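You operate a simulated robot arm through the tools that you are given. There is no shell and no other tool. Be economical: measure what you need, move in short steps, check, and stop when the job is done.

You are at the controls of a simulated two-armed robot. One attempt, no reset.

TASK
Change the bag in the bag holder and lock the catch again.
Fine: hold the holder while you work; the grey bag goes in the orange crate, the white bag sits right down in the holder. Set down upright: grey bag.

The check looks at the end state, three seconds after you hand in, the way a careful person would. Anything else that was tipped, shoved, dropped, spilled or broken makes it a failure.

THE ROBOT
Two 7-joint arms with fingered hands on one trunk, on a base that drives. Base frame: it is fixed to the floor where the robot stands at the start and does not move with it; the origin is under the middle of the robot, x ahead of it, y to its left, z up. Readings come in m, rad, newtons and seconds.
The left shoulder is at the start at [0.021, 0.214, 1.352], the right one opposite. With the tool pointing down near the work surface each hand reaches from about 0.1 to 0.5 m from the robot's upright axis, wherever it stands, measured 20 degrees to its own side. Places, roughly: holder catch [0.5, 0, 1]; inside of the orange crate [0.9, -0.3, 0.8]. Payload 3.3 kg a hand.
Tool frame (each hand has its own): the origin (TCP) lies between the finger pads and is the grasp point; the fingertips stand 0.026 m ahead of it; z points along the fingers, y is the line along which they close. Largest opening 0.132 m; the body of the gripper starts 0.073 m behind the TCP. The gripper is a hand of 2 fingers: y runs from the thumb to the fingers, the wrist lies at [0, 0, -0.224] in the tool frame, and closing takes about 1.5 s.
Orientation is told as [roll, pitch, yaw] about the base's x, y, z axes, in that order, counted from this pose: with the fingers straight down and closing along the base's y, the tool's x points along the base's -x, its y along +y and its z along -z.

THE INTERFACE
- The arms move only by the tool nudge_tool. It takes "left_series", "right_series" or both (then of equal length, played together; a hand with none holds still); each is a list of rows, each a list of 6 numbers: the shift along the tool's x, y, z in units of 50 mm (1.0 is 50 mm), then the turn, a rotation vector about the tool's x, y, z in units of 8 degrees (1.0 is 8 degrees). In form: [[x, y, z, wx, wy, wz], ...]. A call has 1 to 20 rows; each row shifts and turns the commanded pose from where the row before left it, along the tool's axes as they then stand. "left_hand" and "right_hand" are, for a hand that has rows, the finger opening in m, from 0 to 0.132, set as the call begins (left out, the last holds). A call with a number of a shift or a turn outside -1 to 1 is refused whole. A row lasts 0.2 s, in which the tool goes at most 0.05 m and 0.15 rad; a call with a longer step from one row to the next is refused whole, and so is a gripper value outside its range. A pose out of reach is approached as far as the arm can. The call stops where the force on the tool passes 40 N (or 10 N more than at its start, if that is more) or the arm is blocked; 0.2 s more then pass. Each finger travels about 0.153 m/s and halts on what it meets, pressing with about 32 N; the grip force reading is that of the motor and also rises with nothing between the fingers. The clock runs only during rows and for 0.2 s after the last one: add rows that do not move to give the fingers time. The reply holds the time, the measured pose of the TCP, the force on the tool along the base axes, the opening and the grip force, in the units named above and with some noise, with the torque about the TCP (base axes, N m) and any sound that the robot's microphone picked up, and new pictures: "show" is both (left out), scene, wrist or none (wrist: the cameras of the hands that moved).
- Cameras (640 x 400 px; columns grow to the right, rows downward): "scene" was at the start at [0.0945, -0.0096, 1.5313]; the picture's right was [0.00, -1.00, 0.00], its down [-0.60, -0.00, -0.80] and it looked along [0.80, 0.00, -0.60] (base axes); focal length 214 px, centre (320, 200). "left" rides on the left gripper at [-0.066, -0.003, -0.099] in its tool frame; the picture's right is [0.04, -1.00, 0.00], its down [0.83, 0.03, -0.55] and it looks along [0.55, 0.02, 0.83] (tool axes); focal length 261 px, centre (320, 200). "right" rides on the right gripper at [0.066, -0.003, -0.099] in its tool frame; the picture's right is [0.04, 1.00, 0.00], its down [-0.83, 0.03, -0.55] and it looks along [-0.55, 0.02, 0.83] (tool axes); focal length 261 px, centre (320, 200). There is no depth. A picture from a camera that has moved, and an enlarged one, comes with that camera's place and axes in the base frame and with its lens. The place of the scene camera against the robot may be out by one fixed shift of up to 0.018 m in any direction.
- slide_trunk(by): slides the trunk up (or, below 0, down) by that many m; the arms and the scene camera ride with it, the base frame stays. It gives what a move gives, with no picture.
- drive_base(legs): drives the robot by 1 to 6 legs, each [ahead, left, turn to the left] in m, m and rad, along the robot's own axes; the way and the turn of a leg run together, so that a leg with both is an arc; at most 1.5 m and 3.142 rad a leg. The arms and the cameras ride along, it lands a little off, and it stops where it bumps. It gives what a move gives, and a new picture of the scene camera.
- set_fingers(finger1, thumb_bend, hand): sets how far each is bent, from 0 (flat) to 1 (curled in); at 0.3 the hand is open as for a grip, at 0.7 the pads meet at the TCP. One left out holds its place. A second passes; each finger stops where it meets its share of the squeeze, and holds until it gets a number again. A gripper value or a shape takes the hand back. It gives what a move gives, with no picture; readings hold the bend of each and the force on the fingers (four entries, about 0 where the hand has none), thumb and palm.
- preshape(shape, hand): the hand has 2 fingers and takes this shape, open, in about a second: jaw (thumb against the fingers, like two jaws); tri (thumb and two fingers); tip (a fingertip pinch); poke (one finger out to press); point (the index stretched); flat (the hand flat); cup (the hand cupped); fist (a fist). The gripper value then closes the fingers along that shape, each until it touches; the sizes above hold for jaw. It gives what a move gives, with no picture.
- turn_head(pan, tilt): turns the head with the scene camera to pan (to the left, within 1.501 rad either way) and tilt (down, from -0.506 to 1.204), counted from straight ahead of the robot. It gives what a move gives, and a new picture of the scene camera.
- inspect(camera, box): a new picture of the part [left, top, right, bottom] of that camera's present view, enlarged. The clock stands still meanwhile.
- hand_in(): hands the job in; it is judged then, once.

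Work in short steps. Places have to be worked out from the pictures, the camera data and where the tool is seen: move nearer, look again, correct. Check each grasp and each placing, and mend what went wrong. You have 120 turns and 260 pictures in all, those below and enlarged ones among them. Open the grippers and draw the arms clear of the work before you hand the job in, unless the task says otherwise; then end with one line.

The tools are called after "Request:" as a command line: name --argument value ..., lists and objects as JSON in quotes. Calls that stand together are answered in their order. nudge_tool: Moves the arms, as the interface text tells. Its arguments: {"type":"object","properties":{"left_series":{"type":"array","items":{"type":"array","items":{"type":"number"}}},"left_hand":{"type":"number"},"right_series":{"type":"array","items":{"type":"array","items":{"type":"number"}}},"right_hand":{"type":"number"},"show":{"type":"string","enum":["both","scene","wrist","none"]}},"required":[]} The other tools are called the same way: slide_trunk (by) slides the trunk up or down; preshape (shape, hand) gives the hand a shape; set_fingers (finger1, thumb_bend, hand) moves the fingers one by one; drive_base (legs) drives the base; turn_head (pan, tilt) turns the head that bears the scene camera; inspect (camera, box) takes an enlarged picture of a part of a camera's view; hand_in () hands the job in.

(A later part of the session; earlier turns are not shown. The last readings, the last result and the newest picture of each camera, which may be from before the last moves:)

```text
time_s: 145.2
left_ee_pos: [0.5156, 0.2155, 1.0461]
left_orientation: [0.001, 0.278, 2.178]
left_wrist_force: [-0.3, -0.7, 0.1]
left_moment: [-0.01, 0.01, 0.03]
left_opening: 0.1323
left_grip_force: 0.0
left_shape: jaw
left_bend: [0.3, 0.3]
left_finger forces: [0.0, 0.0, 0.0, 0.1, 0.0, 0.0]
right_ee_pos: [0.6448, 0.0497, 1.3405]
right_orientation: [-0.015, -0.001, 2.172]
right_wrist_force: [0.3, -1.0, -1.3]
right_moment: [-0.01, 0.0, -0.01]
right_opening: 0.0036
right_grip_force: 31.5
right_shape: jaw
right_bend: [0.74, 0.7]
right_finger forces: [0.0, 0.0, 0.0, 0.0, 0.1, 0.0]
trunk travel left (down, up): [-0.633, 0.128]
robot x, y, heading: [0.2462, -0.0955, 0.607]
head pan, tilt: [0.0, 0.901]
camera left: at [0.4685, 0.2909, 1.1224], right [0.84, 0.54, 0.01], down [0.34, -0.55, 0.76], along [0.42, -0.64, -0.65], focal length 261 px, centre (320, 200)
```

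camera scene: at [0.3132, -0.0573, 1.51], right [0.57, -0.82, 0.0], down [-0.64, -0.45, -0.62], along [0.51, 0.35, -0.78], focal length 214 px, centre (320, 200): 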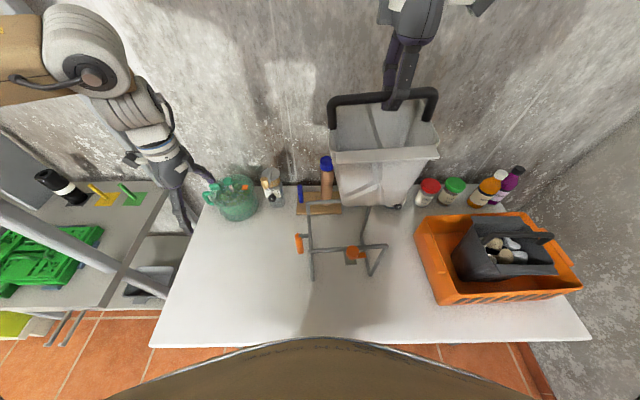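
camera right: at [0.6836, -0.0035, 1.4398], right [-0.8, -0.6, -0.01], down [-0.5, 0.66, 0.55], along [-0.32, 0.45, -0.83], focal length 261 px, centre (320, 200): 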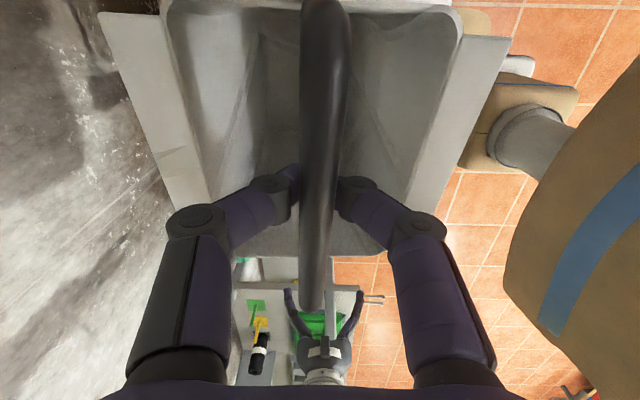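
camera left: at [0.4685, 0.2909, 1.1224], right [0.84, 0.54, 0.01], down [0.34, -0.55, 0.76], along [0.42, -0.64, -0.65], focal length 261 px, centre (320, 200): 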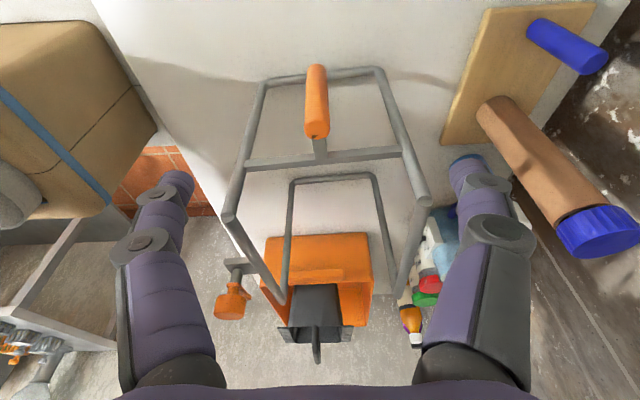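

Handle centred; down 150 mm along the tool and close.

Request:
nudge_tool --left_series '[[-0.1, 0, 0.75, 0, 0, 0], [0, 0, 0.75, 0, 0, 0], [0, 0, 0.75, 0, 0, 0], [0, 0, 0.75, 0, 0, 0], [0, 0, 0, 0, 0, 0]]' --show "none"

Request:
nudge_tool --left_series '[[0, 0, 0, 0, 0, 0], [0, 0, 0, 0, 0, 0], [0, 0, 0, 0, 0, 0], [0, 0, 0, 0, 0, 0], [0, 0, 0, 0, 0, 0], [0, 0, 0, 0, 0, 0], [0, 0, 0, 0, 0, 0]]' --left_hand 0.0 --show "both"

```text
time_s: 146.4
left_ee_pos: [0.5362, 0.1843, 0.9011]
left_orientation: [-0.001, 0.28, 2.177]
left_wrist_force: [0.2, -0.8, 0.4]
left_moment: [0.0, 0.03, 0.01]
left_opening: 0.1321
left_grip_force: 0.1
left_shape: jaw
left_bend: [0.3, 0.3]
left_finger forces: [0.1, 0.0, 0.0, 0.0, 0.0, 0.0]
right_ee_pos: [0.646, 0.0516, 1.3414]
right_orientation: [-0.015, 0.0, 2.172]
right_wrist_force: [-0.1, -0.1, -1.4]
right_moment: [0.02, 0.0, 0.0]
right_opening: 0.0034
right_grip_force: 32.3
right_shape: jaw
right_bend: [0.74, 0.7]
right_finger forces: [0.0, 0.0, 0.0, 0.0, 0.1, 0.0]
trunk travel left (down, up): [-0.633, 0.128]
robot x, y, heading: [0.2466, -0.0954, 0.606]
head pan, tilt: [0.0, 0.901]
```

```text
time_s: 148.0
left_ee_pos: [0.5358, 0.1851, 0.9014]
left_orientation: [0.0, 0.278, 2.179]
left_wrist_force: [0.1, -0.7, -1.2]
left_moment: [0.02, 0.03, 0.04]
left_opening: 0.0141
left_grip_force: 32.0
left_shape: jaw
left_bend: [0.72, 0.7]
left_finger forces: [27.9, 0.1, 0.1, 0.1, 28.1, 0.1]
right_ee_pos: [0.6438, 0.0505, 1.342]
right_orientation: [-0.014, -0.003, 2.172]
right_wrist_force: [-1.0, -0.3, -1.2]
right_moment: [0.0, -0.02, -0.02]
right_opening: 0.0034
right_grip_force: 32.0
right_shape: jaw
right_bend: [0.74, 0.7]
right_finger forces: [0.0, 0.0, 0.1, 0.0, 0.0, 0.0]
trunk travel left (down, up): [-0.633, 0.128]
robot x, y, heading: [0.2464, -0.0947, 0.61]
head pan, tilt: [0.0, 0.901]
camera scene: at [0.3135, -0.0566, 1.5099], right [0.57, -0.82, 0.0], down [-0.64, -0.45, -0.62], along [0.51, 0.35, -0.78], focal length 214 px, centre (320, 200)
camera left: at [0.4888, 0.2617, 0.9779], right [0.84, 0.54, 0.01], down [0.34, -0.55, 0.76], along [0.42, -0.64, -0.65], focal length 261 px, centre (320, 200)
```

scene: 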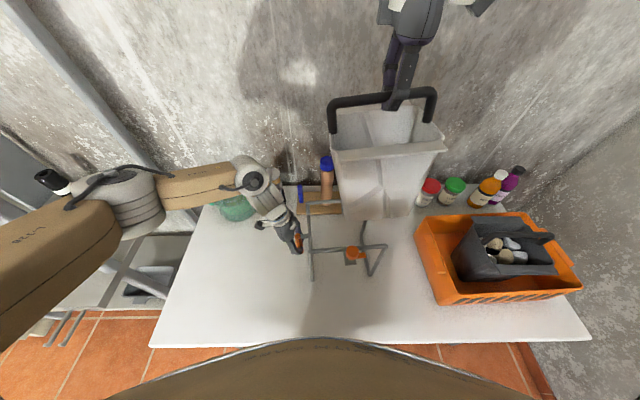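
left: 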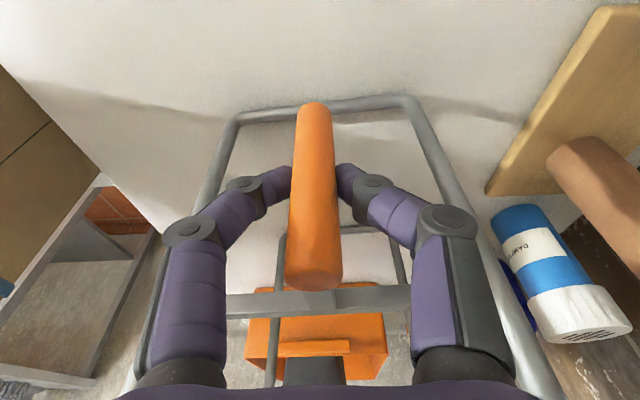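

Holder is held. From the earlier grey-bag geometry the white bag must go about 30 mm left; I shift it slowly and lower to just above the rails.

Request:
nudge_tool --right_series '[[-0.05, 0, 0, 0, 0, 0], [-0.1, 0, 0, 0, 0, 0], [-0.1, 0, 0, 0, 0, 0], [-0.1, 0, 0, 0, 0, 0], [-0.1, 0, 0, 0, 0, 0], [-0.1, 0, 0, 0, 0, 0], [-0.05, 0, 0.1, 0, 0, 0], [0, 0, 0.2, 0, 0, 0], [0, 0, 0.3, 0, 0, 0], [0, 0, 0.3, 0, 0, 0], [0, 0, 0.3, 0, 0, 0], [0, 0, 0.3, 0, 0, 0], [0, 0, 0.2, 0, 0, 0], [0, 0, 0.1, 0, 0, 0], [0, 0, 0, 0, 0, 0], [0, 0, 0, 0, 0, 0]]' --show "both"

Request:
inspect --camera "scene" --box '[280, 140, 430, 270]'

Request:
inspect --camera "left" --box '[0, 0, 640, 400]'

```text
time_s: 151.4
left_ee_pos: [0.5363, 0.186, 0.9008]
left_orientation: [0.0, 0.28, 2.177]
left_wrist_force: [-0.1, -0.7, -0.3]
left_moment: [0.01, -0.03, -0.02]
left_opening: 0.0143
left_grip_force: 31.6
left_shape: jaw
left_bend: [0.72, 0.7]
left_finger forces: [27.9, 0.0, 0.1, 0.1, 28.0, 0.1]
right_ee_pos: [0.6288, 0.0756, 1.2528]
right_orientation: [-0.014, -0.002, 2.171]
right_wrist_force: [0.2, 0.5, -1.4]
right_moment: [-0.01, -0.01, 0.0]
right_opening: 0.0035
right_grip_force: 32.0
right_shape: jaw
right_bend: [0.74, 0.7]
right_finger forces: [0.0, 0.0, 0.0, 0.0, 0.0, 0.0]
trunk travel left (down, up): [-0.633, 0.128]
robot x, y, heading: [0.2469, -0.0962, 0.608]
head pan, tilt: [0.0, 0.901]
camera scene: at [0.3135, -0.0565, 1.5099], right [0.57, -0.82, 0.0], down [-0.64, -0.45, -0.62], along [0.51, 0.35, -0.78], focal length 214 px, centre (320, 200)
camera right: at [0.6681, 0.0225, 1.3507], right [-0.8, -0.6, -0.01], down [-0.5, 0.66, 0.55], along [-0.32, 0.45, -0.83], focal length 261 px, centre (320, 200)
```

scene: 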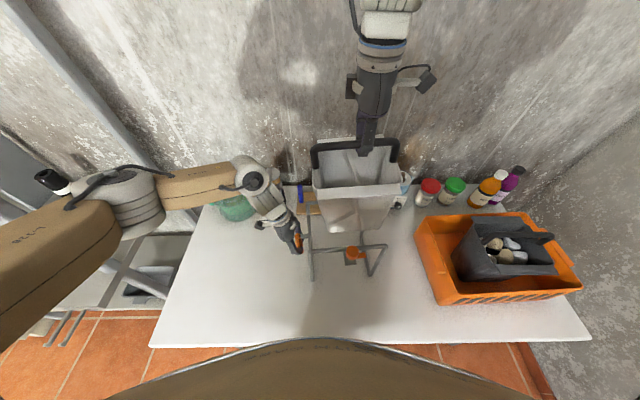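
right: 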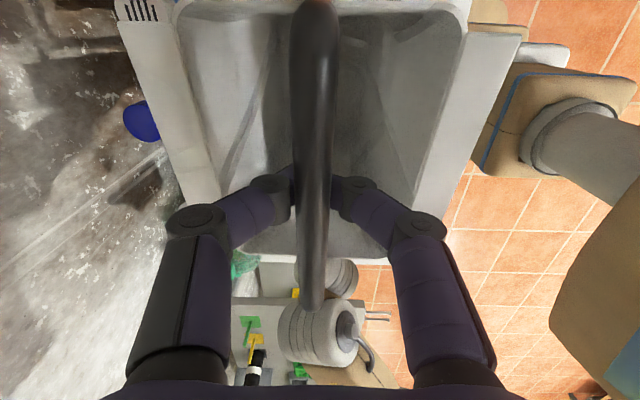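

```text
3.08 times, centred on (355, 205) of scene
camera zoom: at [0.3135, -0.0565, 1.5099], right [0.57, -0.82, 0.0], down [-0.64, -0.45, -0.62], along [0.51, 0.35, -0.78], focal length 660 px, centre (212, 185)
```

zoom: 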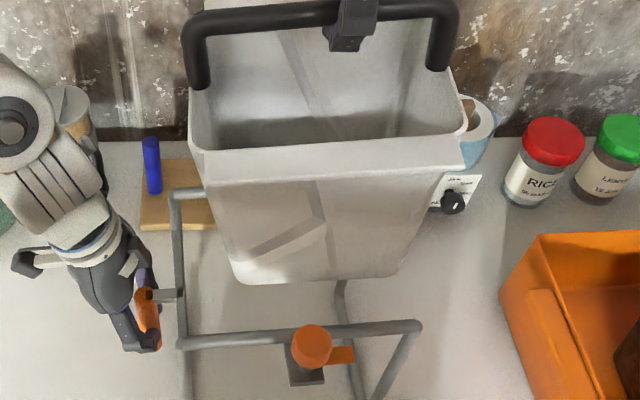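

```text
1.00 times, centred on (320, 200) of left (not enlarged: the box is as wide or as high as the picture)
camera zoom: at [0.4888, 0.2617, 0.9779], right [0.84, 0.54, 0.01], down [0.34, -0.55, 0.76], along [0.42, -0.64, -0.65], focal length 261 px, centre (320, 200)
```

zoom: 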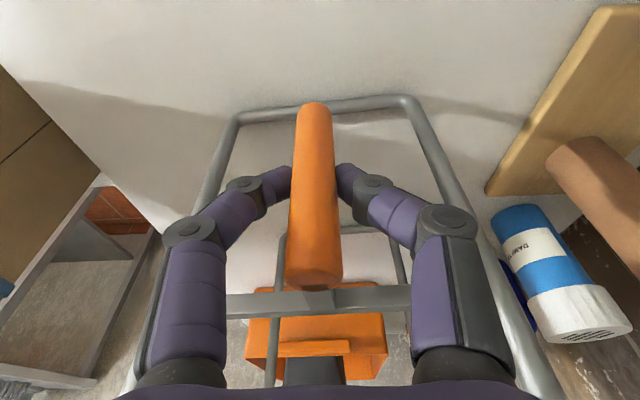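

The bag is centred over the holder in depth and nearly so sideways. I lower it slowly to just before seating.

Request:
nudge_tool --right_series '[[-0.03, 0, 0.1, 0, 0, 0], [-0.03, 0, 0.2, 0, 0, 0], [-0.03, 0, 0.25, 0, 0, 0], [0, 0, 0.25, 0, 0, 0], [0, 0, 0.25, 0, 0, 0], [0, 0, 0.25, 0, 0, 0], [0, 0, 0.25, 0, 0, 0], [0, 0, 0.25, 0, 0, 0], [0, 0, 0.25, 0, 0, 0], [0, 0, 0.25, 0, 0, 0], [0, 0, 0.25, 0, 0, 0], [0, 0, 0.15, 0, 0, 0], [0, 0, 0, 0, 0, 0]]' --show "none"

Request:
inspect --camera "scene" --box '[280, 150, 430, 280]'

Request:
inspect --camera "left" --box '[100, 100, 580, 400]'

```text
time_s: 154.2
left_ee_pos: [0.5371, 0.1853, 0.9015]
left_orientation: [0.001, 0.28, 2.178]
left_wrist_force: [0.2, 0.2, -0.3]
left_moment: [-0.03, 0.0, 0.0]
left_opening: 0.0137
left_grip_force: 31.7
left_shape: jaw
left_bend: [0.72, 0.7]
left_finger forces: [27.8, 0.0, 0.1, 0.0, 28.1, 0.1]
right_ee_pos: [0.6284, 0.0791, 1.1174]
right_orientation: [-0.012, 0.0, 2.171]
right_wrist_force: [0.0, 0.1, -2.3]
right_moment: [0.0, 0.03, 0.0]
right_opening: 0.0036
right_grip_force: 31.7
right_shape: jaw
right_bend: [0.74, 0.7]
right_finger forces: [0.1, 0.0, 0.0, 0.0, 0.0, 0.0]
trunk travel left (down, up): [-0.633, 0.128]
robot x, y, heading: [0.2467, -0.0977, 0.606]
head pan, tilt: [0.0, 0.901]
```

```text
3.08 times, centred on (355, 215) of scene
camera zoom: at [0.3136, -0.0565, 1.5099], right [0.57, -0.82, 0.0], down [-0.64, -0.45, -0.62], along [0.51, 0.35, -0.78], focal length 660 px, centre (212, 154)
```

zoom: 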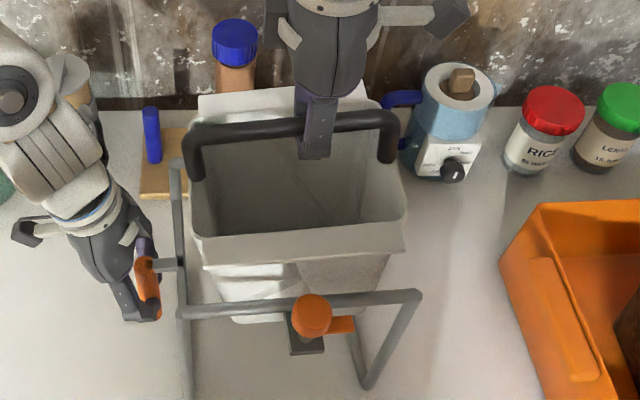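

```text
1.33 times, centred on (340, 250) of left
camera zoom: at [0.4889, 0.2617, 0.9779], right [0.84, 0.54, 0.01], down [0.34, -0.55, 0.76], along [0.42, -0.64, -0.65], focal length 348 px, centre (293, 133)
```

zoom: 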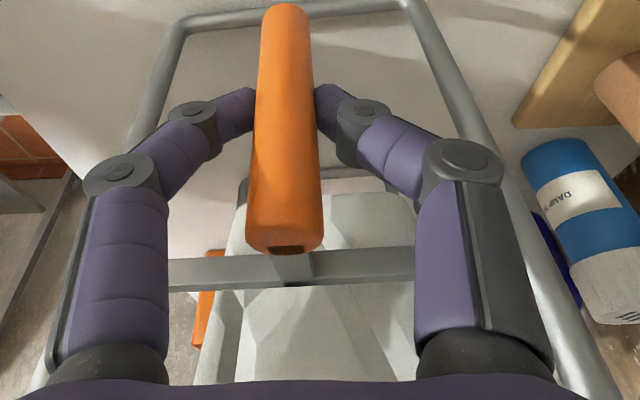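

Going in well; I ease it about 7 mm toward me so both lips cover the rails, and lower further.

Request:
nudge_tool --right_series '[[0.04, 0.07, 0.1, 0, 0, 0], [0.04, 0.07, 0.15, 0, 0, 0], [0, 0, 0.15, 0, 0, 0], [0, 0, 0.15, 0, 0, 0], [0, 0, 0.15, 0, 0, 0], [0, 0, 0, 0, 0, 0]]' --show "none"

Request:
inspect --camera "scene" --box '[290, 160, 410, 270]'

Request:
inspect --camera "right" --box '[0, 0, 640, 400]'

```text
time_s: 155.6
left_ee_pos: [0.5366, 0.1852, 0.901]
left_orientation: [0.002, 0.279, 2.177]
left_wrist_force: [0.0, 0.8, -0.4]
left_moment: [0.03, 0.01, 0.02]
left_opening: 0.0137
left_grip_force: 32.0
left_shape: jaw
left_bend: [0.72, 0.7]
left_finger forces: [27.8, 0.1, 0.0, 0.0, 27.9, 0.0]
right_ee_pos: [0.6251, 0.0726, 1.0817]
right_orientation: [-0.015, -0.002, 2.171]
right_wrist_force: [0.0, 0.0, -0.6]
right_moment: [0.02, -0.02, -0.01]
right_opening: 0.0034
right_grip_force: 31.5
right_shape: jaw
right_bend: [0.74, 0.7]
right_finger forces: [0.0, 0.0, 0.1, 0.0, 0.1, 0.0]
trunk travel left (down, up): [-0.633, 0.128]
robot x, y, heading: [0.2464, -0.0972, 0.612]
head pan, tilt: [0.0, 0.901]
```

```text
3.64 times, centred on (350, 215) of scene
camera zoom: at [0.3135, -0.0566, 1.5099], right [0.57, -0.82, 0.0], down [-0.64, -0.45, -0.62], along [0.51, 0.35, -0.78], focal length 780 px, centre (211, 146)
```

zoom: 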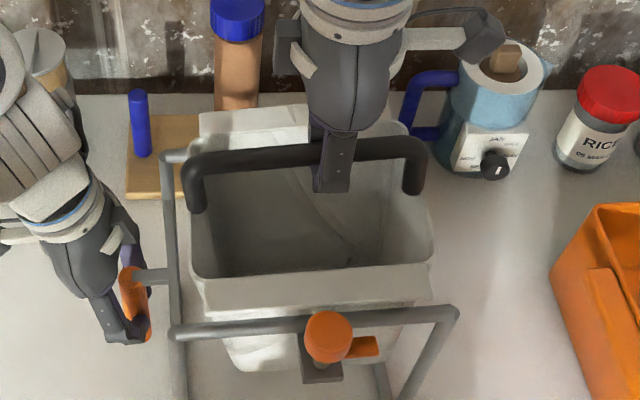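

```text
1.00 times, centred on (320, 200) of right (not enlarged: the box is as wide or as high as the picture)
camera zoom: at [0.6629, 0.0206, 1.1803], right [-0.8, -0.6, -0.01], down [-0.5, 0.66, 0.55], along [-0.32, 0.45, -0.83], focal length 261 px, centre (320, 200)
```

zoom: 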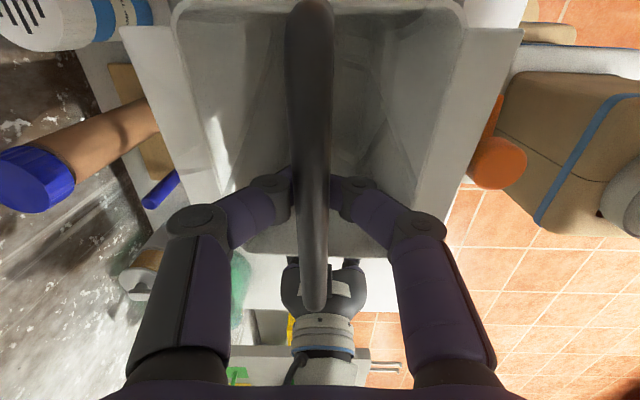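

Centred between the frames, lips above the rails. I lower until the load disappears.

Request:
nudge_tool --right_series '[[0, 0, 0.12, 0, 0, 0], [0, 0, 0.12, 0, 0, 0], [0, 0, 0.12, 0, 0, 0], [0, 0, 0.12, 0, 0, 0], [0, 0, 0.12, 0, 0, 0], [0, 0, 0, 0, 0, 0]]' --show "none"

Request:
inspect --camera "scene" --box '[290, 160, 410, 270]'

Request:
inspect --camera "right" --box '[0, 0, 640, 400]'

```text
time_s: 157.0
left_ee_pos: [0.5376, 0.1861, 0.901]
left_orientation: [0.001, 0.278, 2.178]
left_wrist_force: [0.1, -0.1, -0.4]
left_moment: [0.0, 0.0, -0.04]
left_opening: 0.014
left_grip_force: 31.4
left_shape: jaw
left_bend: [0.72, 0.7]
left_finger forces: [27.8, 0.0, 0.0, 0.0, 28.0, 0.0]
right_ee_pos: [0.6245, 0.0734, 1.0516]
right_orientation: [-0.014, -0.002, 2.169]
right_wrist_force: [-0.2, -0.4, -0.2]
right_moment: [0.01, -0.02, -0.02]
right_opening: 0.0034
right_grip_force: 32.2
right_shape: jaw
right_bend: [0.74, 0.7]
right_finger forces: [0.1, 0.1, 0.0, 0.0, 0.0, 0.0]
trunk travel left (down, up): [-0.633, 0.128]
robot x, y, heading: [0.2506, -0.0981, 0.605]
head pan, tilt: [0.0, 0.901]
```

```text
3.64 times, centred on (350, 215) of scene
camera zoom: at [0.3136, -0.0566, 1.5099], right [0.57, -0.82, 0.0], down [-0.64, -0.45, -0.62], along [0.51, 0.35, -0.78], focal length 780 px, centre (211, 146)
```

zoom: 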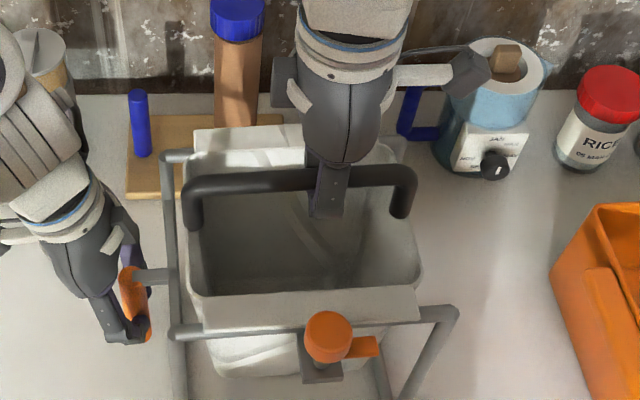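

```text
1.00 times, centred on (320, 200) of right (not enlarged: the box is as wide or as high as the picture)
camera zoom: at [0.6635, 0.0205, 1.1501], right [-0.8, -0.6, -0.01], down [-0.5, 0.66, 0.55], along [-0.32, 0.45, -0.83], focal length 261 px, centre (320, 200)
```

zoom: 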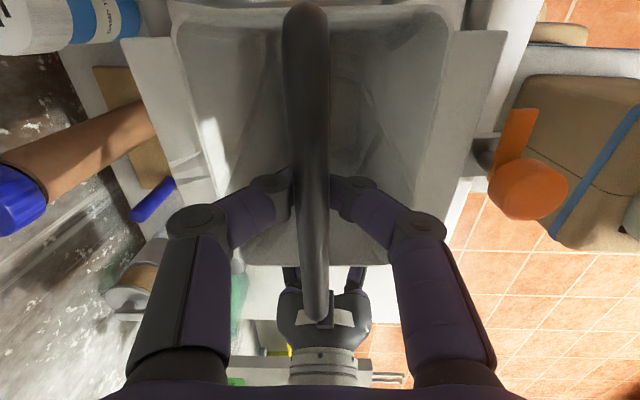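

The lips are right at the rails; I lower another 15 mm and check seating.

Request:
nudge_tool --right_series '[[0, 0, 0.1, 0, 0, 0], [0, 0, 0.1, 0, 0, 0], [0, 0, 0.1, 0, 0, 0], [0, 0, 0, 0, 0, 0]]' --show "none"

Request:
inspect --camera "scene" --box '[290, 160, 410, 270]'

Request:
inspect --camera "right" --box '[100, 0, 580, 300]'

```text
time_s: 158.0
left_ee_pos: [0.5361, 0.1854, 0.9011]
left_orientation: [0.0, 0.279, 2.178]
left_wrist_force: [0.1, 0.1, -0.2]
left_moment: [-0.01, 0.01, -0.03]
left_opening: 0.014
left_grip_force: 32.1
left_shape: jaw
left_bend: [0.72, 0.7]
left_finger forces: [27.7, 0.0, 0.1, 0.0, 27.9, 0.0]
right_ee_pos: [0.6259, 0.0745, 1.0367]
right_orientation: [-0.015, -0.001, 2.171]
right_wrist_force: [0.6, -0.4, -0.3]
right_moment: [0.0, 0.0, 0.0]
right_opening: 0.0035
right_grip_force: 32.0
right_shape: jaw
right_bend: [0.74, 0.7]
right_finger forces: [0.1, 0.0, 0.0, 0.0, 0.1, 0.0]
trunk travel left (down, up): [-0.633, 0.128]
robot x, y, heading: [0.2473, -0.0954, 0.608]
head pan, tilt: [0.0, 0.901]
```

```text
3.64 times, centred on (350, 215) of scene
camera zoom: at [0.3135, -0.0566, 1.5099], right [0.57, -0.82, 0.0], down [-0.64, -0.45, -0.62], along [0.51, 0.35, -0.78], focal length 780 px, centre (211, 146)
```

zoom: 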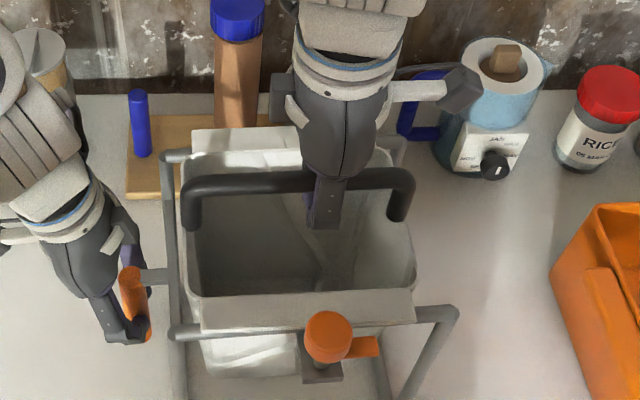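

```text
1.33 times, centred on (340, 150) of right
camera zoom: at [0.6638, 0.021, 1.1357], right [-0.8, -0.6, -0.01], down [-0.5, 0.66, 0.55], along [-0.32, 0.45, -0.83], focal length 348 px, centre (293, 267)
```

zoom: 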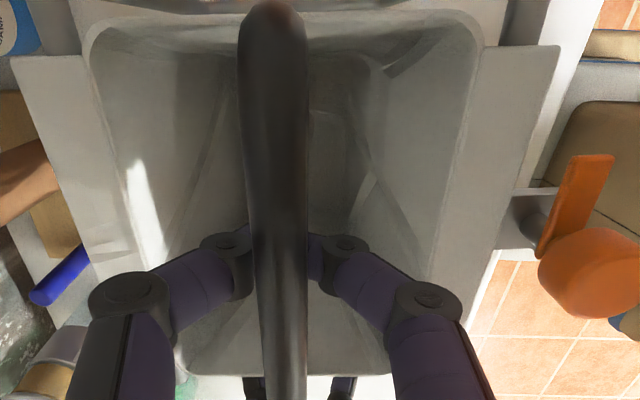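

The bag rests about 12 mm too far back (front lip barely on its rail, rear lip far over). I lift slightly, bring it 13 mm toward me, and set it down again.

Request:
nudge_tool --right_series '[[0, 0, -0.2, 0, 0, 0], [0, 0, -0.2, 0, 0, 0], [0, 0, -0.2, 0, 0, 0], [0, 0, -0.2, 0, 0, 0], [0, 0, -0.1, 0, 0, 0], [0, 0.09, 0, 0, 0, 0], [0, 0.09, 0, 0, 0, 0], [0, 0.08, 0, 0, 0, 0], [0, 0, 0, 0, 0, 0], [0, 0, 0, 0, 0, 0], [0, 0, 0.15, 0, 0, 0], [0, 0, 0.15, 0, 0, 0], [0, 0, 0.15, 0, 0, 0], [0, 0, 0.15, 0, 0, 0], [0, 0, 0.15, 0, 0, 0], [0, 0, 0.12, 0, 0, 0], [0, 0, 0, 0, 0, 0]]' --show "none"

Request:
inspect --camera "scene" --box '[290, 160, 410, 270]'

```text
time_s: 161.6
left_ee_pos: [0.5359, 0.1855, 0.901]
left_orientation: [0.001, 0.279, 2.177]
left_wrist_force: [-0.4, 0.1, 0.0]
left_moment: [0.0, 0.03, -0.05]
left_opening: 0.0139
left_grip_force: 32.6
left_shape: jaw
left_bend: [0.72, 0.7]
left_finger forces: [27.6, 0.0, 0.0, 0.1, 27.8, 0.0]
right_ee_pos: [0.6152, 0.0657, 1.0381]
right_orientation: [-0.016, -0.001, 2.172]
right_wrist_force: [-0.2, 0.3, -0.6]
right_moment: [-0.01, -0.01, 0.0]
right_opening: 0.0035
right_grip_force: 32.1
right_shape: jaw
right_bend: [0.74, 0.7]
right_finger forces: [0.0, 0.0, 0.0, 0.0, 0.0, 0.0]
trunk travel left (down, up): [-0.633, 0.128]
robot x, y, heading: [0.2438, -0.0977, 0.611]
head pan, tilt: [0.0, 0.901]
```

```text
3.64 times, centred on (350, 215) of scene
camera zoom: at [0.3134, -0.0565, 1.5099], right [0.57, -0.82, 0.0], down [-0.64, -0.45, -0.62], along [0.51, 0.35, -0.78], focal length 780 px, centre (211, 146)
```

zoom: 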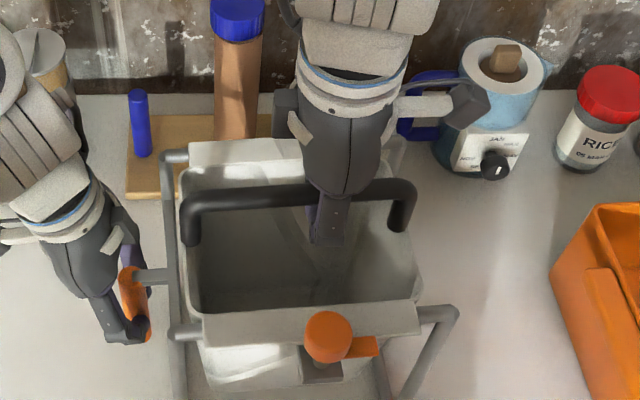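

Now both lips cover their rails and the bag is centred. I open the fingers and rise clear.

Request:
nudge_tool --right_series '[[0, 0, -0.1, 0, 0, 0], [0, 0, 0, 0, 0, 0], [0, 0, 0, 0, 0, 0], [0, 0, 0, 0, 0, 0], [0, 0, 0, 0, 0, 0], [0, 0, 0, 0, 0, 0], [0, 0, 0, 0, 0, 0]]' --right_hand 0.132 --show "wrist"

```text
time_s: 163.2
left_ee_pos: [0.537, 0.1846, 0.9011]
left_orientation: [0.002, 0.28, 2.177]
left_wrist_force: [0.0, 0.4, -0.5]
left_moment: [0.01, 0.0, -0.03]
left_opening: 0.014
left_grip_force: 32.0
left_shape: jaw
left_bend: [0.72, 0.7]
left_finger forces: [27.9, 0.0, 0.0, 0.0, 27.6, 0.0]
right_ee_pos: [0.6142, 0.066, 1.0439]
right_orientation: [-0.015, 0.0, 2.17]
right_wrist_force: [0.2, 0.7, 0.8]
right_moment: [0.0, 0.01, -0.03]
right_opening: 0.1318
right_grip_force: 0.0
right_shape: jaw
right_bend: [0.31, 0.3]
right_finger forces: [0.9, 0.0, 0.1, 0.0, 0.0, 0.0]
trunk travel left (down, up): [-0.633, 0.128]
robot x, y, heading: [0.2443, -0.0969, 0.604]
head pan, tilt: [0.0, 0.901]
camera right: at [0.6531, 0.0129, 1.1413], right [-0.8, -0.6, -0.01], down [-0.5, 0.66, 0.55], along [-0.32, 0.45, -0.83], focal length 261 px, centre (320, 200)
```

right: 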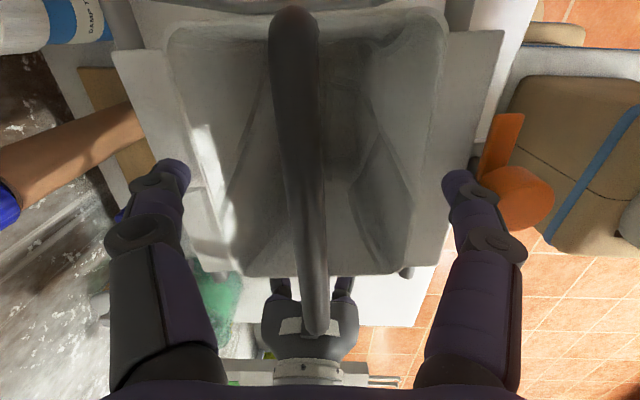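

The front finger just brushes the knob; I shift 6 mm ahead and rise.

Request:
nudge_tool --right_series '[[0, -0.12, 0, 0, 0, 0], [0, 0, -0.3, 0, 0, 0], [0, 0, -0.6, 0, 0, 0], [0, 0, -0.8, 0, 0, 0], [0, 0, -0.8, 0, 0, 0], [0, 0, -0.8, 0, 0, 0], [0, 0, 0, 0, 0, 0]]' --show "both"

Request:
inspect --camera "scene" --box '[290, 160, 410, 270]'

Request:
inspect --camera "right" --box '[200, 0, 480, 240]'

```text
time_s: 164.8
left_ee_pos: [0.5358, 0.1856, 0.9003]
left_orientation: [0.001, 0.277, 2.176]
left_wrist_force: [-0.6, 1.1, 0.6]
left_moment: [0.03, 0.06, -0.02]
left_opening: 0.0142
left_grip_force: 32.3
left_shape: jaw
left_bend: [0.72, 0.7]
left_finger forces: [27.6, 0.1, 0.0, 0.0, 27.5, 0.0]
right_ee_pos: [0.617, 0.0716, 1.2077]
right_orientation: [-0.014, 0.0, 2.169]
right_wrist_force: [0.0, 0.6, 0.1]
right_moment: [0.03, 0.02, -0.01]
right_opening: 0.132
right_grip_force: 0.0
right_shape: jaw
right_bend: [0.3, 0.3]
right_finger forces: [0.1, 0.0, 0.0, 0.0, 0.0, 0.0]
trunk travel left (down, up): [-0.633, 0.128]
robot x, y, heading: [0.2468, -0.0966, 0.609]
head pan, tilt: [0.0, 0.901]
camera scene: at [0.3139, -0.0563, 1.5099], right [0.57, -0.82, 0.0], down [-0.64, -0.45, -0.62], along [0.51, 0.35, -0.78], focal length 214 px, centre (320, 200)
camera right: at [0.656, 0.0181, 1.3053], right [-0.8, -0.6, -0.01], down [-0.5, 0.66, 0.55], along [-0.32, 0.45, -0.83], focal length 261 px, centre (320, 200)
```

scene: 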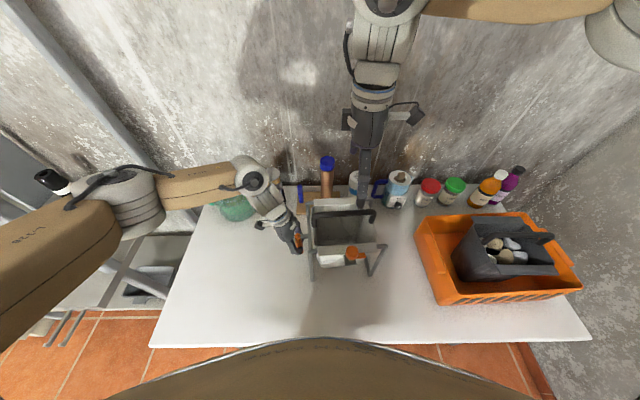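
right: 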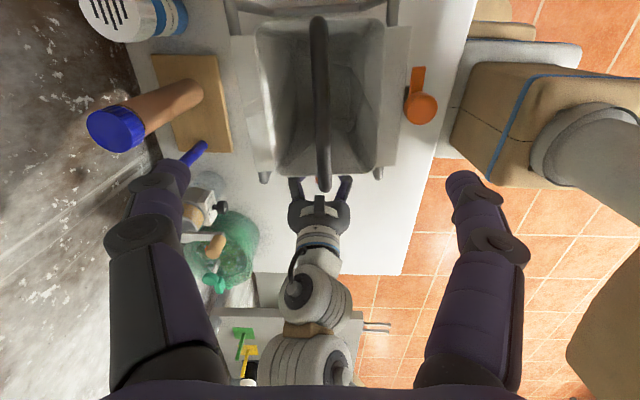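

```text
3.64 times, centred on (350, 215) of scene
camera zoom: at [0.3139, -0.0563, 1.5099], right [0.57, -0.82, 0.0], down [-0.64, -0.45, -0.62], along [0.51, 0.35, -0.78], focal length 780 px, centre (211, 146)
```

zoom: 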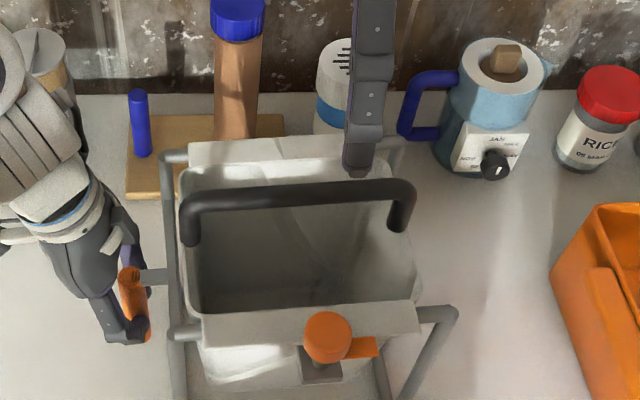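

```text
1.67 times, centred on (340, 120) of right
camera zoom: at [0.656, 0.0181, 1.3053], right [-0.8, -0.6, -0.01], down [-0.5, 0.66, 0.55], along [-0.32, 0.45, -0.83], focal length 434 px, centre (287, 333)
```

zoom: 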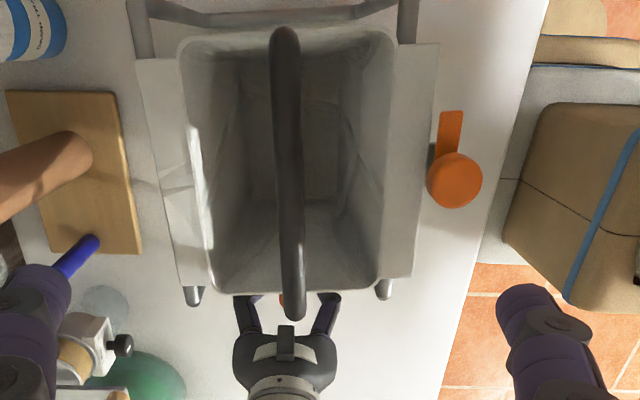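

The white bag sits centred with both lips over the rails. I turn the right hand back to neutral and bring it above the catch knob for a look.

Request:
nudge_tool --right_series '[[0, 0.2, 0, 0, 0, 1], [0, 0.2, 0, 0, 0, 1], [0, 0.2, 0, 0, 0, 1], [0, 0, 0, 0, 0, 1], [0, 0, 0, 0, 0, 1], [0, 0, 0, 0, 0, 1], [0, 0, 0, 0, 0, 1], [0, 0, 0, 0, 0, 1], [0, 0, 0, 0, 0, 1], [0, 0, 0, 0, 0, 1], [0, 0, 0, 0, 0, 1], [0, 0, 0, 0, 0, 0.25], [0.5, -0.1, 0, 0, 0, 0], [0.5, -0.1, 0, 0, 0, 0], [0, 0, 0, 0, 0, 0]]' --show "wrist"

Request:
inspect --camera "right" --box '[200, 40, 440, 260]'

```text
time_s: 168.0
left_ee_pos: [0.5355, 0.1854, 0.9015]
left_orientation: [0.003, 0.279, 2.178]
left_wrist_force: [0.7, -0.4, 0.1]
left_moment: [0.02, 0.01, 0.0]
left_opening: 0.0138
left_grip_force: 32.3
left_shape: jaw
left_bend: [0.72, 0.7]
left_finger forces: [27.8, 0.0, 0.0, 0.0, 27.6, 0.1]
right_ee_pos: [0.5559, 0.0198, 1.2064]
right_orientation: [0.001, -0.015, 0.6]
right_wrist_force: [-0.3, 0.1, 0.6]
right_moment: [0.0, 0.0, 0.03]
right_opening: 0.1321
right_grip_force: 0.1
right_shape: jaw
right_bend: [0.3, 0.3]
right_finger forces: [0.0, 0.1, 0.1, 0.0, 0.0, 0.0]
trunk travel left (down, up): [-0.633, 0.128]
robot x, y, heading: [0.2487, -0.0939, 0.609]
head pan, tilt: [0.0, 0.901]
camera right: at [0.5024, -0.0198, 1.3048], right [-0.6, 0.8, 0.0], down [0.66, 0.49, 0.56], along [0.45, 0.34, -0.83], focal length 261 px, centre (320, 200)
```

right: 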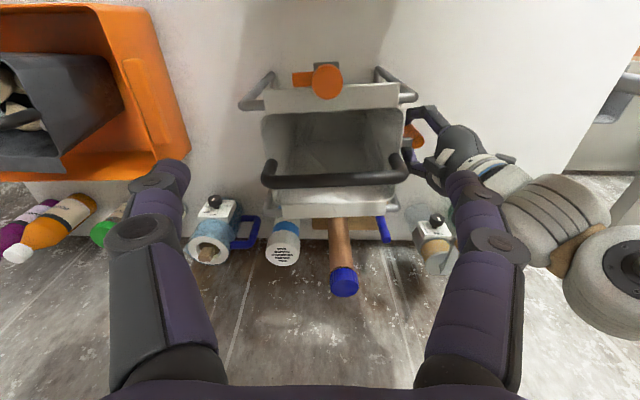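

```text
1.82 times, centred on (320, 150) of right
camera zoom: at [0.5024, -0.0198, 1.3048], right [-0.6, 0.8, 0.0], down [0.66, 0.49, 0.56], along [0.45, 0.34, -0.83], focal length 474 px, centre (320, 291)
```

zoom: 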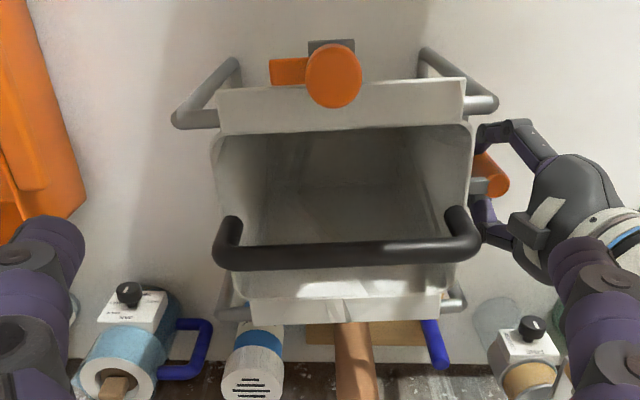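

Knob at about (0.536, 0.015). I centre above it and turn the hand to about −60° so the fingers straddle the tongue's sides.

Request:
nudge_tool --right_series '[[0.38, 0.15, 0.2, 0, 0, 0], [0, 0, 0.3, 0, 0.1, 0.9], [0, 0, 0.3, 0, 0.08, 0.9], [0, 0, 0.3, 0, 0, 0.9], [0, 0, 0, 0, 0, 0.9], [0, 0, 0, 0, 0, 0.9], [0, 0, 0, 0, 0, 0.9], [0, 0, 0, 0, 0, 0.9], [0, 0, 0, 0, 0, 0.9], [0, 0, 0, 0, 0, 0.4], [0, 0, 0, 0, 0, 0]]' --show "wrist"

```text
time_s: 170.4
left_ee_pos: [0.5364, 0.1846, 0.9021]
left_orientation: [0.0, 0.278, 2.178]
left_wrist_force: [-0.9, -0.5, 0.2]
left_moment: [0.02, 0.05, -0.02]
left_opening: 0.0139
left_grip_force: 32.1
left_shape: jaw
left_bend: [0.72, 0.7]
left_finger forces: [27.6, 0.0, 0.0, 0.1, 27.5, 0.0]
right_ee_pos: [0.534, 0.0143, 1.1521]
right_orientation: [-0.006, 0.01, -0.462]
right_wrist_force: [-0.4, 0.1, 0.4]
right_moment: [0.0, -0.01, 0.01]
right_opening: 0.1322
right_grip_force: 0.0
right_shape: jaw
right_bend: [0.3, 0.3]
right_finger forces: [0.0, 0.0, 0.0, 0.0, 0.0, 0.0]
trunk travel left (down, up): [-0.633, 0.128]
robot x, y, heading: [0.2482, -0.0986, 0.606]
head pan, tilt: [0.0, 0.901]
camera right: at [0.4767, 0.0417, 1.2509], right [0.41, 0.91, -0.01], down [0.77, -0.34, 0.55], along [0.5, -0.23, -0.84], focal length 261 px, centre (320, 200)
```

right: 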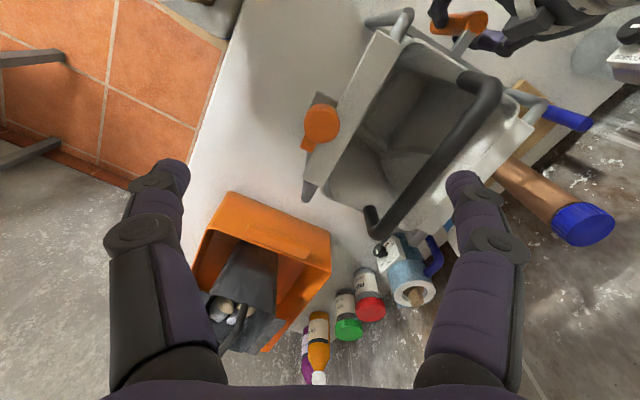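

Aligned over the knob with the tongue clear of the fingers. I descend to z≈1.043 and close.

Request:
nudge_tool --right_series '[[0, 0.04, 0.6, 0, 0, 0], [0, 0, 0.6, 0, 0, 0], [0, 0, 0.5, 0, 0, 0], [0, 0, 0.48, 0, 0, 0], [0, 0, 0, 0, 0, 0]]' --show "wrist"

Request:
nudge_tool --right_series '[[0, 0, 0, 0, 0, 0], [0, 0, 0, 0, 0, 0], [0, 0, 0, 0, 0, 0], [0, 0, 0, 0, 0, 0], [0, 0, 0, 0, 0, 0], [0, 0, 0, 0, 0, 0], [0, 0, 0, 0, 0, 0]]' --right_hand 0.0 --show "wrist"

```text
time_s: 171.6
left_ee_pos: [0.5369, 0.1843, 0.9005]
left_orientation: [0.0, 0.281, 2.18]
left_wrist_force: [-0.1, -0.4, 0.0]
left_moment: [0.02, 0.01, -0.04]
left_opening: 0.0139
left_grip_force: 31.7
left_shape: jaw
left_bend: [0.72, 0.7]
left_finger forces: [27.4, 0.0, 0.0, 0.1, 27.5, 0.0]
right_ee_pos: [0.5323, 0.0135, 1.0446]
right_orientation: [-0.009, 0.008, -0.461]
right_wrist_force: [0.6, 0.6, 0.5]
right_moment: [-0.04, 0.0, 0.01]
right_opening: 0.1318
right_grip_force: 0.1
right_shape: jaw
right_bend: [0.3, 0.3]
right_finger forces: [0.0, 0.0, 0.0, 0.0, 0.0, 0.0]
trunk travel left (down, up): [-0.633, 0.128]
robot x, y, heading: [0.247, -0.0944, 0.609]
head pan, tilt: [0.0, 0.901]
camera right: at [0.4759, 0.042, 1.1419], right [0.41, 0.91, -0.01], down [0.77, -0.34, 0.55], along [0.5, -0.23, -0.84], focal length 261 px, centre (320, 200)
```

right: 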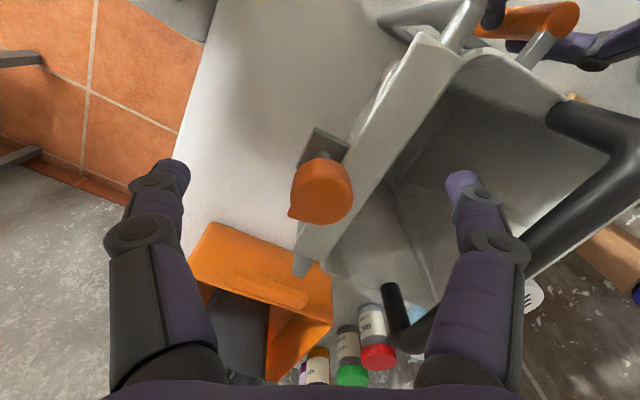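

```text
time_s: 173.2
left_ee_pos: [0.5358, 0.1846, 0.9016]
left_orientation: [-0.002, 0.28, 2.179]
left_wrist_force: [-0.6, -1.2, -1.0]
left_moment: [-0.06, 0.01, 0.0]
left_opening: 0.0138
left_grip_force: 32.1
left_shape: jaw
left_bend: [0.72, 0.7]
left_finger forces: [28.1, 0.1, 0.1, 0.1, 27.6, 0.0]
right_ee_pos: [0.5351, 0.0148, 1.0433]
right_orientation: [-0.007, 0.008, -0.462]
right_wrist_force: [-0.7, 1.1, 0.9]
right_moment: [0.02, -0.01, 0.01]
right_opening: 0.0228
right_grip_force: 31.3
right_shape: jaw
right_bend: [0.73, 0.7]
right_finger forces: [29.0, 0.0, 0.0, 0.0, 28.0, 0.1]
trunk travel left (down, up): [-0.633, 0.128]
robot x, y, heading: [0.2486, -0.0977, 0.61]
head pan, tilt: [0.0, 0.901]
camera right: at [0.4759, 0.042, 1.1422], right [0.41, 0.91, -0.01], down [0.77, -0.34, 0.55], along [0.5, -0.23, -0.84], focal length 261 px, centre (320, 200)
```

right: 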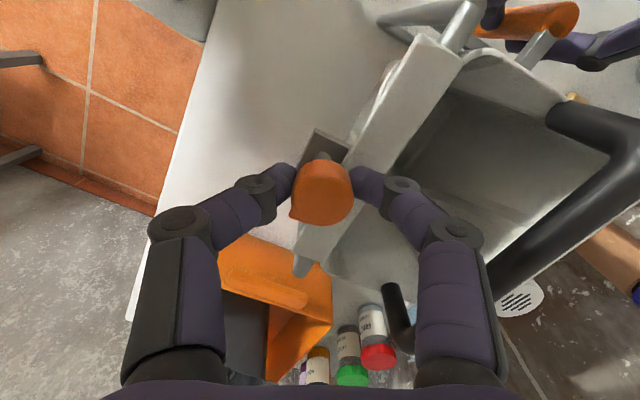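

Knob gripped. I turn it counter-clockwise about 45° and look.

Request:
nudge_tool --right_series '[[0, 0, 0, 0, 0, -0.6], [0, 0, 0, 0, 0, -0.6], [0, 0, 0, 0, 0, -0.6], [0, 0, 0, 0, 0, -0.6], [0, 0, 0, 0, 0, -0.6], [0, 0, 0, 0, 0, -0.6], [0, 0, 0, 0, 0, -0.6], [0, 0, 0, 0, 0, -0.6], [0, 0, 0, 0, 0, -0.6], [0, 0, 0, 0, 0, 0]]' --show "wrist"

Request:
inspect --camera "scene" --box '[290, 190, 410, 280]'

```text
time_s: 175.4
left_ee_pos: [0.5368, 0.1857, 0.9011]
left_orientation: [0.0, 0.278, 2.18]
left_wrist_force: [-0.9, 7.4, -0.4]
left_moment: [0.13, 0.02, -0.11]
left_opening: 0.0136
left_grip_force: 31.9
left_shape: jaw
left_bend: [0.73, 0.7]
left_finger forces: [25.6, 0.0, 0.0, 0.0, 27.7, 0.0]
right_ee_pos: [0.5347, 0.0166, 1.043]
right_orientation: [0.001, 0.011, 0.292]
right_wrist_force: [1.2, -9.2, 2.4]
right_moment: [-0.17, 0.0, -0.01]
right_opening: 0.023
right_grip_force: 32.0
right_shape: jaw
right_bend: [0.73, 0.7]
right_finger forces: [28.1, 0.0, 0.1, 0.0, 35.0, 0.0]
trunk travel left (down, up): [-0.633, 0.128]
robot x, y, heading: [0.2441, -0.1011, 0.605]
head pan, tilt: [0.0, 0.901]
camera right: at [0.4741, -0.0057, 1.1421], right [-0.33, 0.94, 0.0], down [0.79, 0.28, 0.54], along [0.51, 0.18, -0.84], focal length 261 px, centre (320, 200)
```

right: 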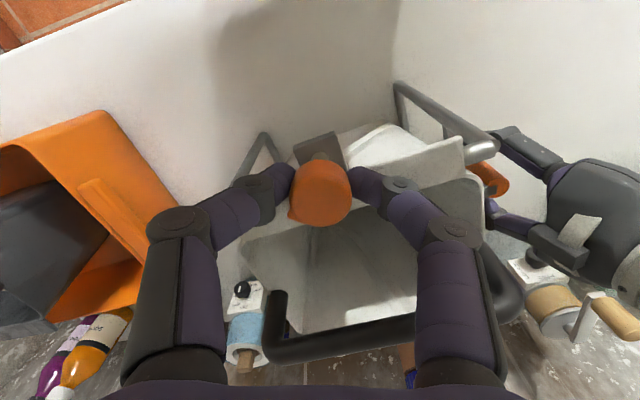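

```text
4.44 times, centred on (350, 235) of scene
camera zoom: at [0.3133, -0.0569, 1.5099], right [0.57, -0.82, 0.0], down [-0.64, -0.45, -0.62], along [0.51, 0.35, -0.78], focal length 953 px, centre (187, 44)
```

zoom: 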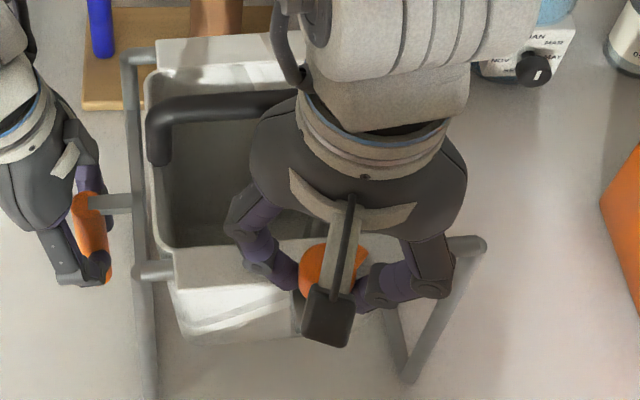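

The knob turns with the hand; a mild side force appeared (9 N). I continue another 45° slowly.

Request:
nudge_tool --right_series '[[0, 0, 0, 0, 0, -0.5], [0, 0, 0, 0, 0, -0.5], [0, 0, 0, 0, 0, -0.5], [0, 0, 0, 0, 0, -0.5], [0, 0, 0, 0, 0, -0.5], [0, 0, 0, 0, 0, -0.5], [0, 0, 0, 0, 0, -0.5], [0, 0, 0, 0, 0, -0.5], [0, 0, 0, 0, 0, -0.5], [0, 0, 0, 0, 0, -0.5], [0, 0, 0, 0, 0, -0.5], [0, 0, 0, 0, 0, 0]]' --show "wrist"

Request:
inspect --camera "scene" --box '[290, 190, 410, 280]'

```text
time_s: 178.0
left_ee_pos: [0.538, 0.1846, 0.9004]
left_orientation: [0.0, 0.278, 2.18]
left_wrist_force: [-2.4, 13.7, 0.1]
left_moment: [0.28, 0.01, -0.1]
left_opening: 0.0132
left_grip_force: 31.7
left_shape: jaw
left_bend: [0.73, 0.7]
left_finger forces: [24.3, 0.0, 0.0, 0.0, 27.8, 0.1]
right_ee_pos: [0.5367, 0.0157, 1.0427]
right_orientation: [0.007, 0.008, 1.063]
right_wrist_force: [1.9, -12.4, 5.3]
right_moment: [-0.29, -0.15, -0.03]
right_opening: 0.0227
right_grip_force: 32.6
right_shape: jaw
right_bend: [0.73, 0.7]
right_finger forces: [29.1, 0.1, 0.0, 0.0, 36.3, 0.0]
trunk travel left (down, up): [-0.633, 0.128]
robot x, y, heading: [0.2481, -0.0966, 0.603]
head pan, tilt: [0.0, 0.901]
camera right: at [0.5071, -0.0422, 1.1425], right [-0.89, 0.45, 0.01], down [0.38, 0.75, 0.55], along [0.24, 0.49, -0.84], focal length 261 px, centre (320, 200)
```

right: 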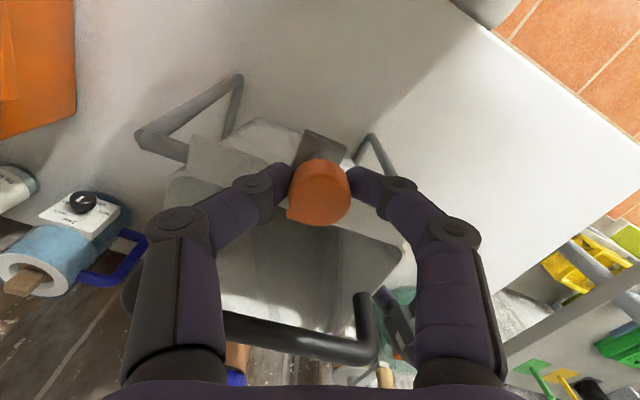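

```text
4.44 times, centred on (350, 235) of scene
camera zoom: at [0.3131, -0.0568, 1.51], right [0.57, -0.82, 0.0], down [-0.64, -0.45, -0.62], along [0.51, 0.35, -0.78], focal length 953 px, centre (187, 44)
```

zoom: 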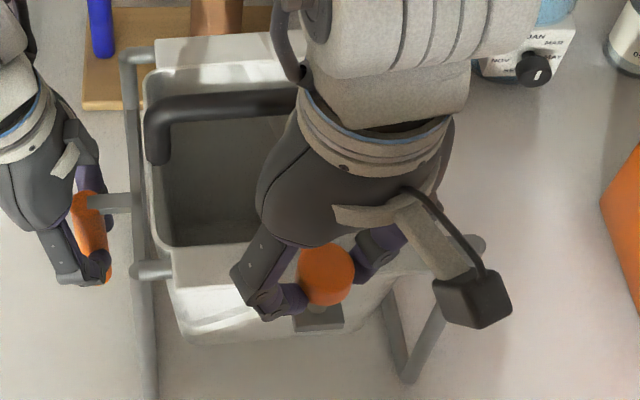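

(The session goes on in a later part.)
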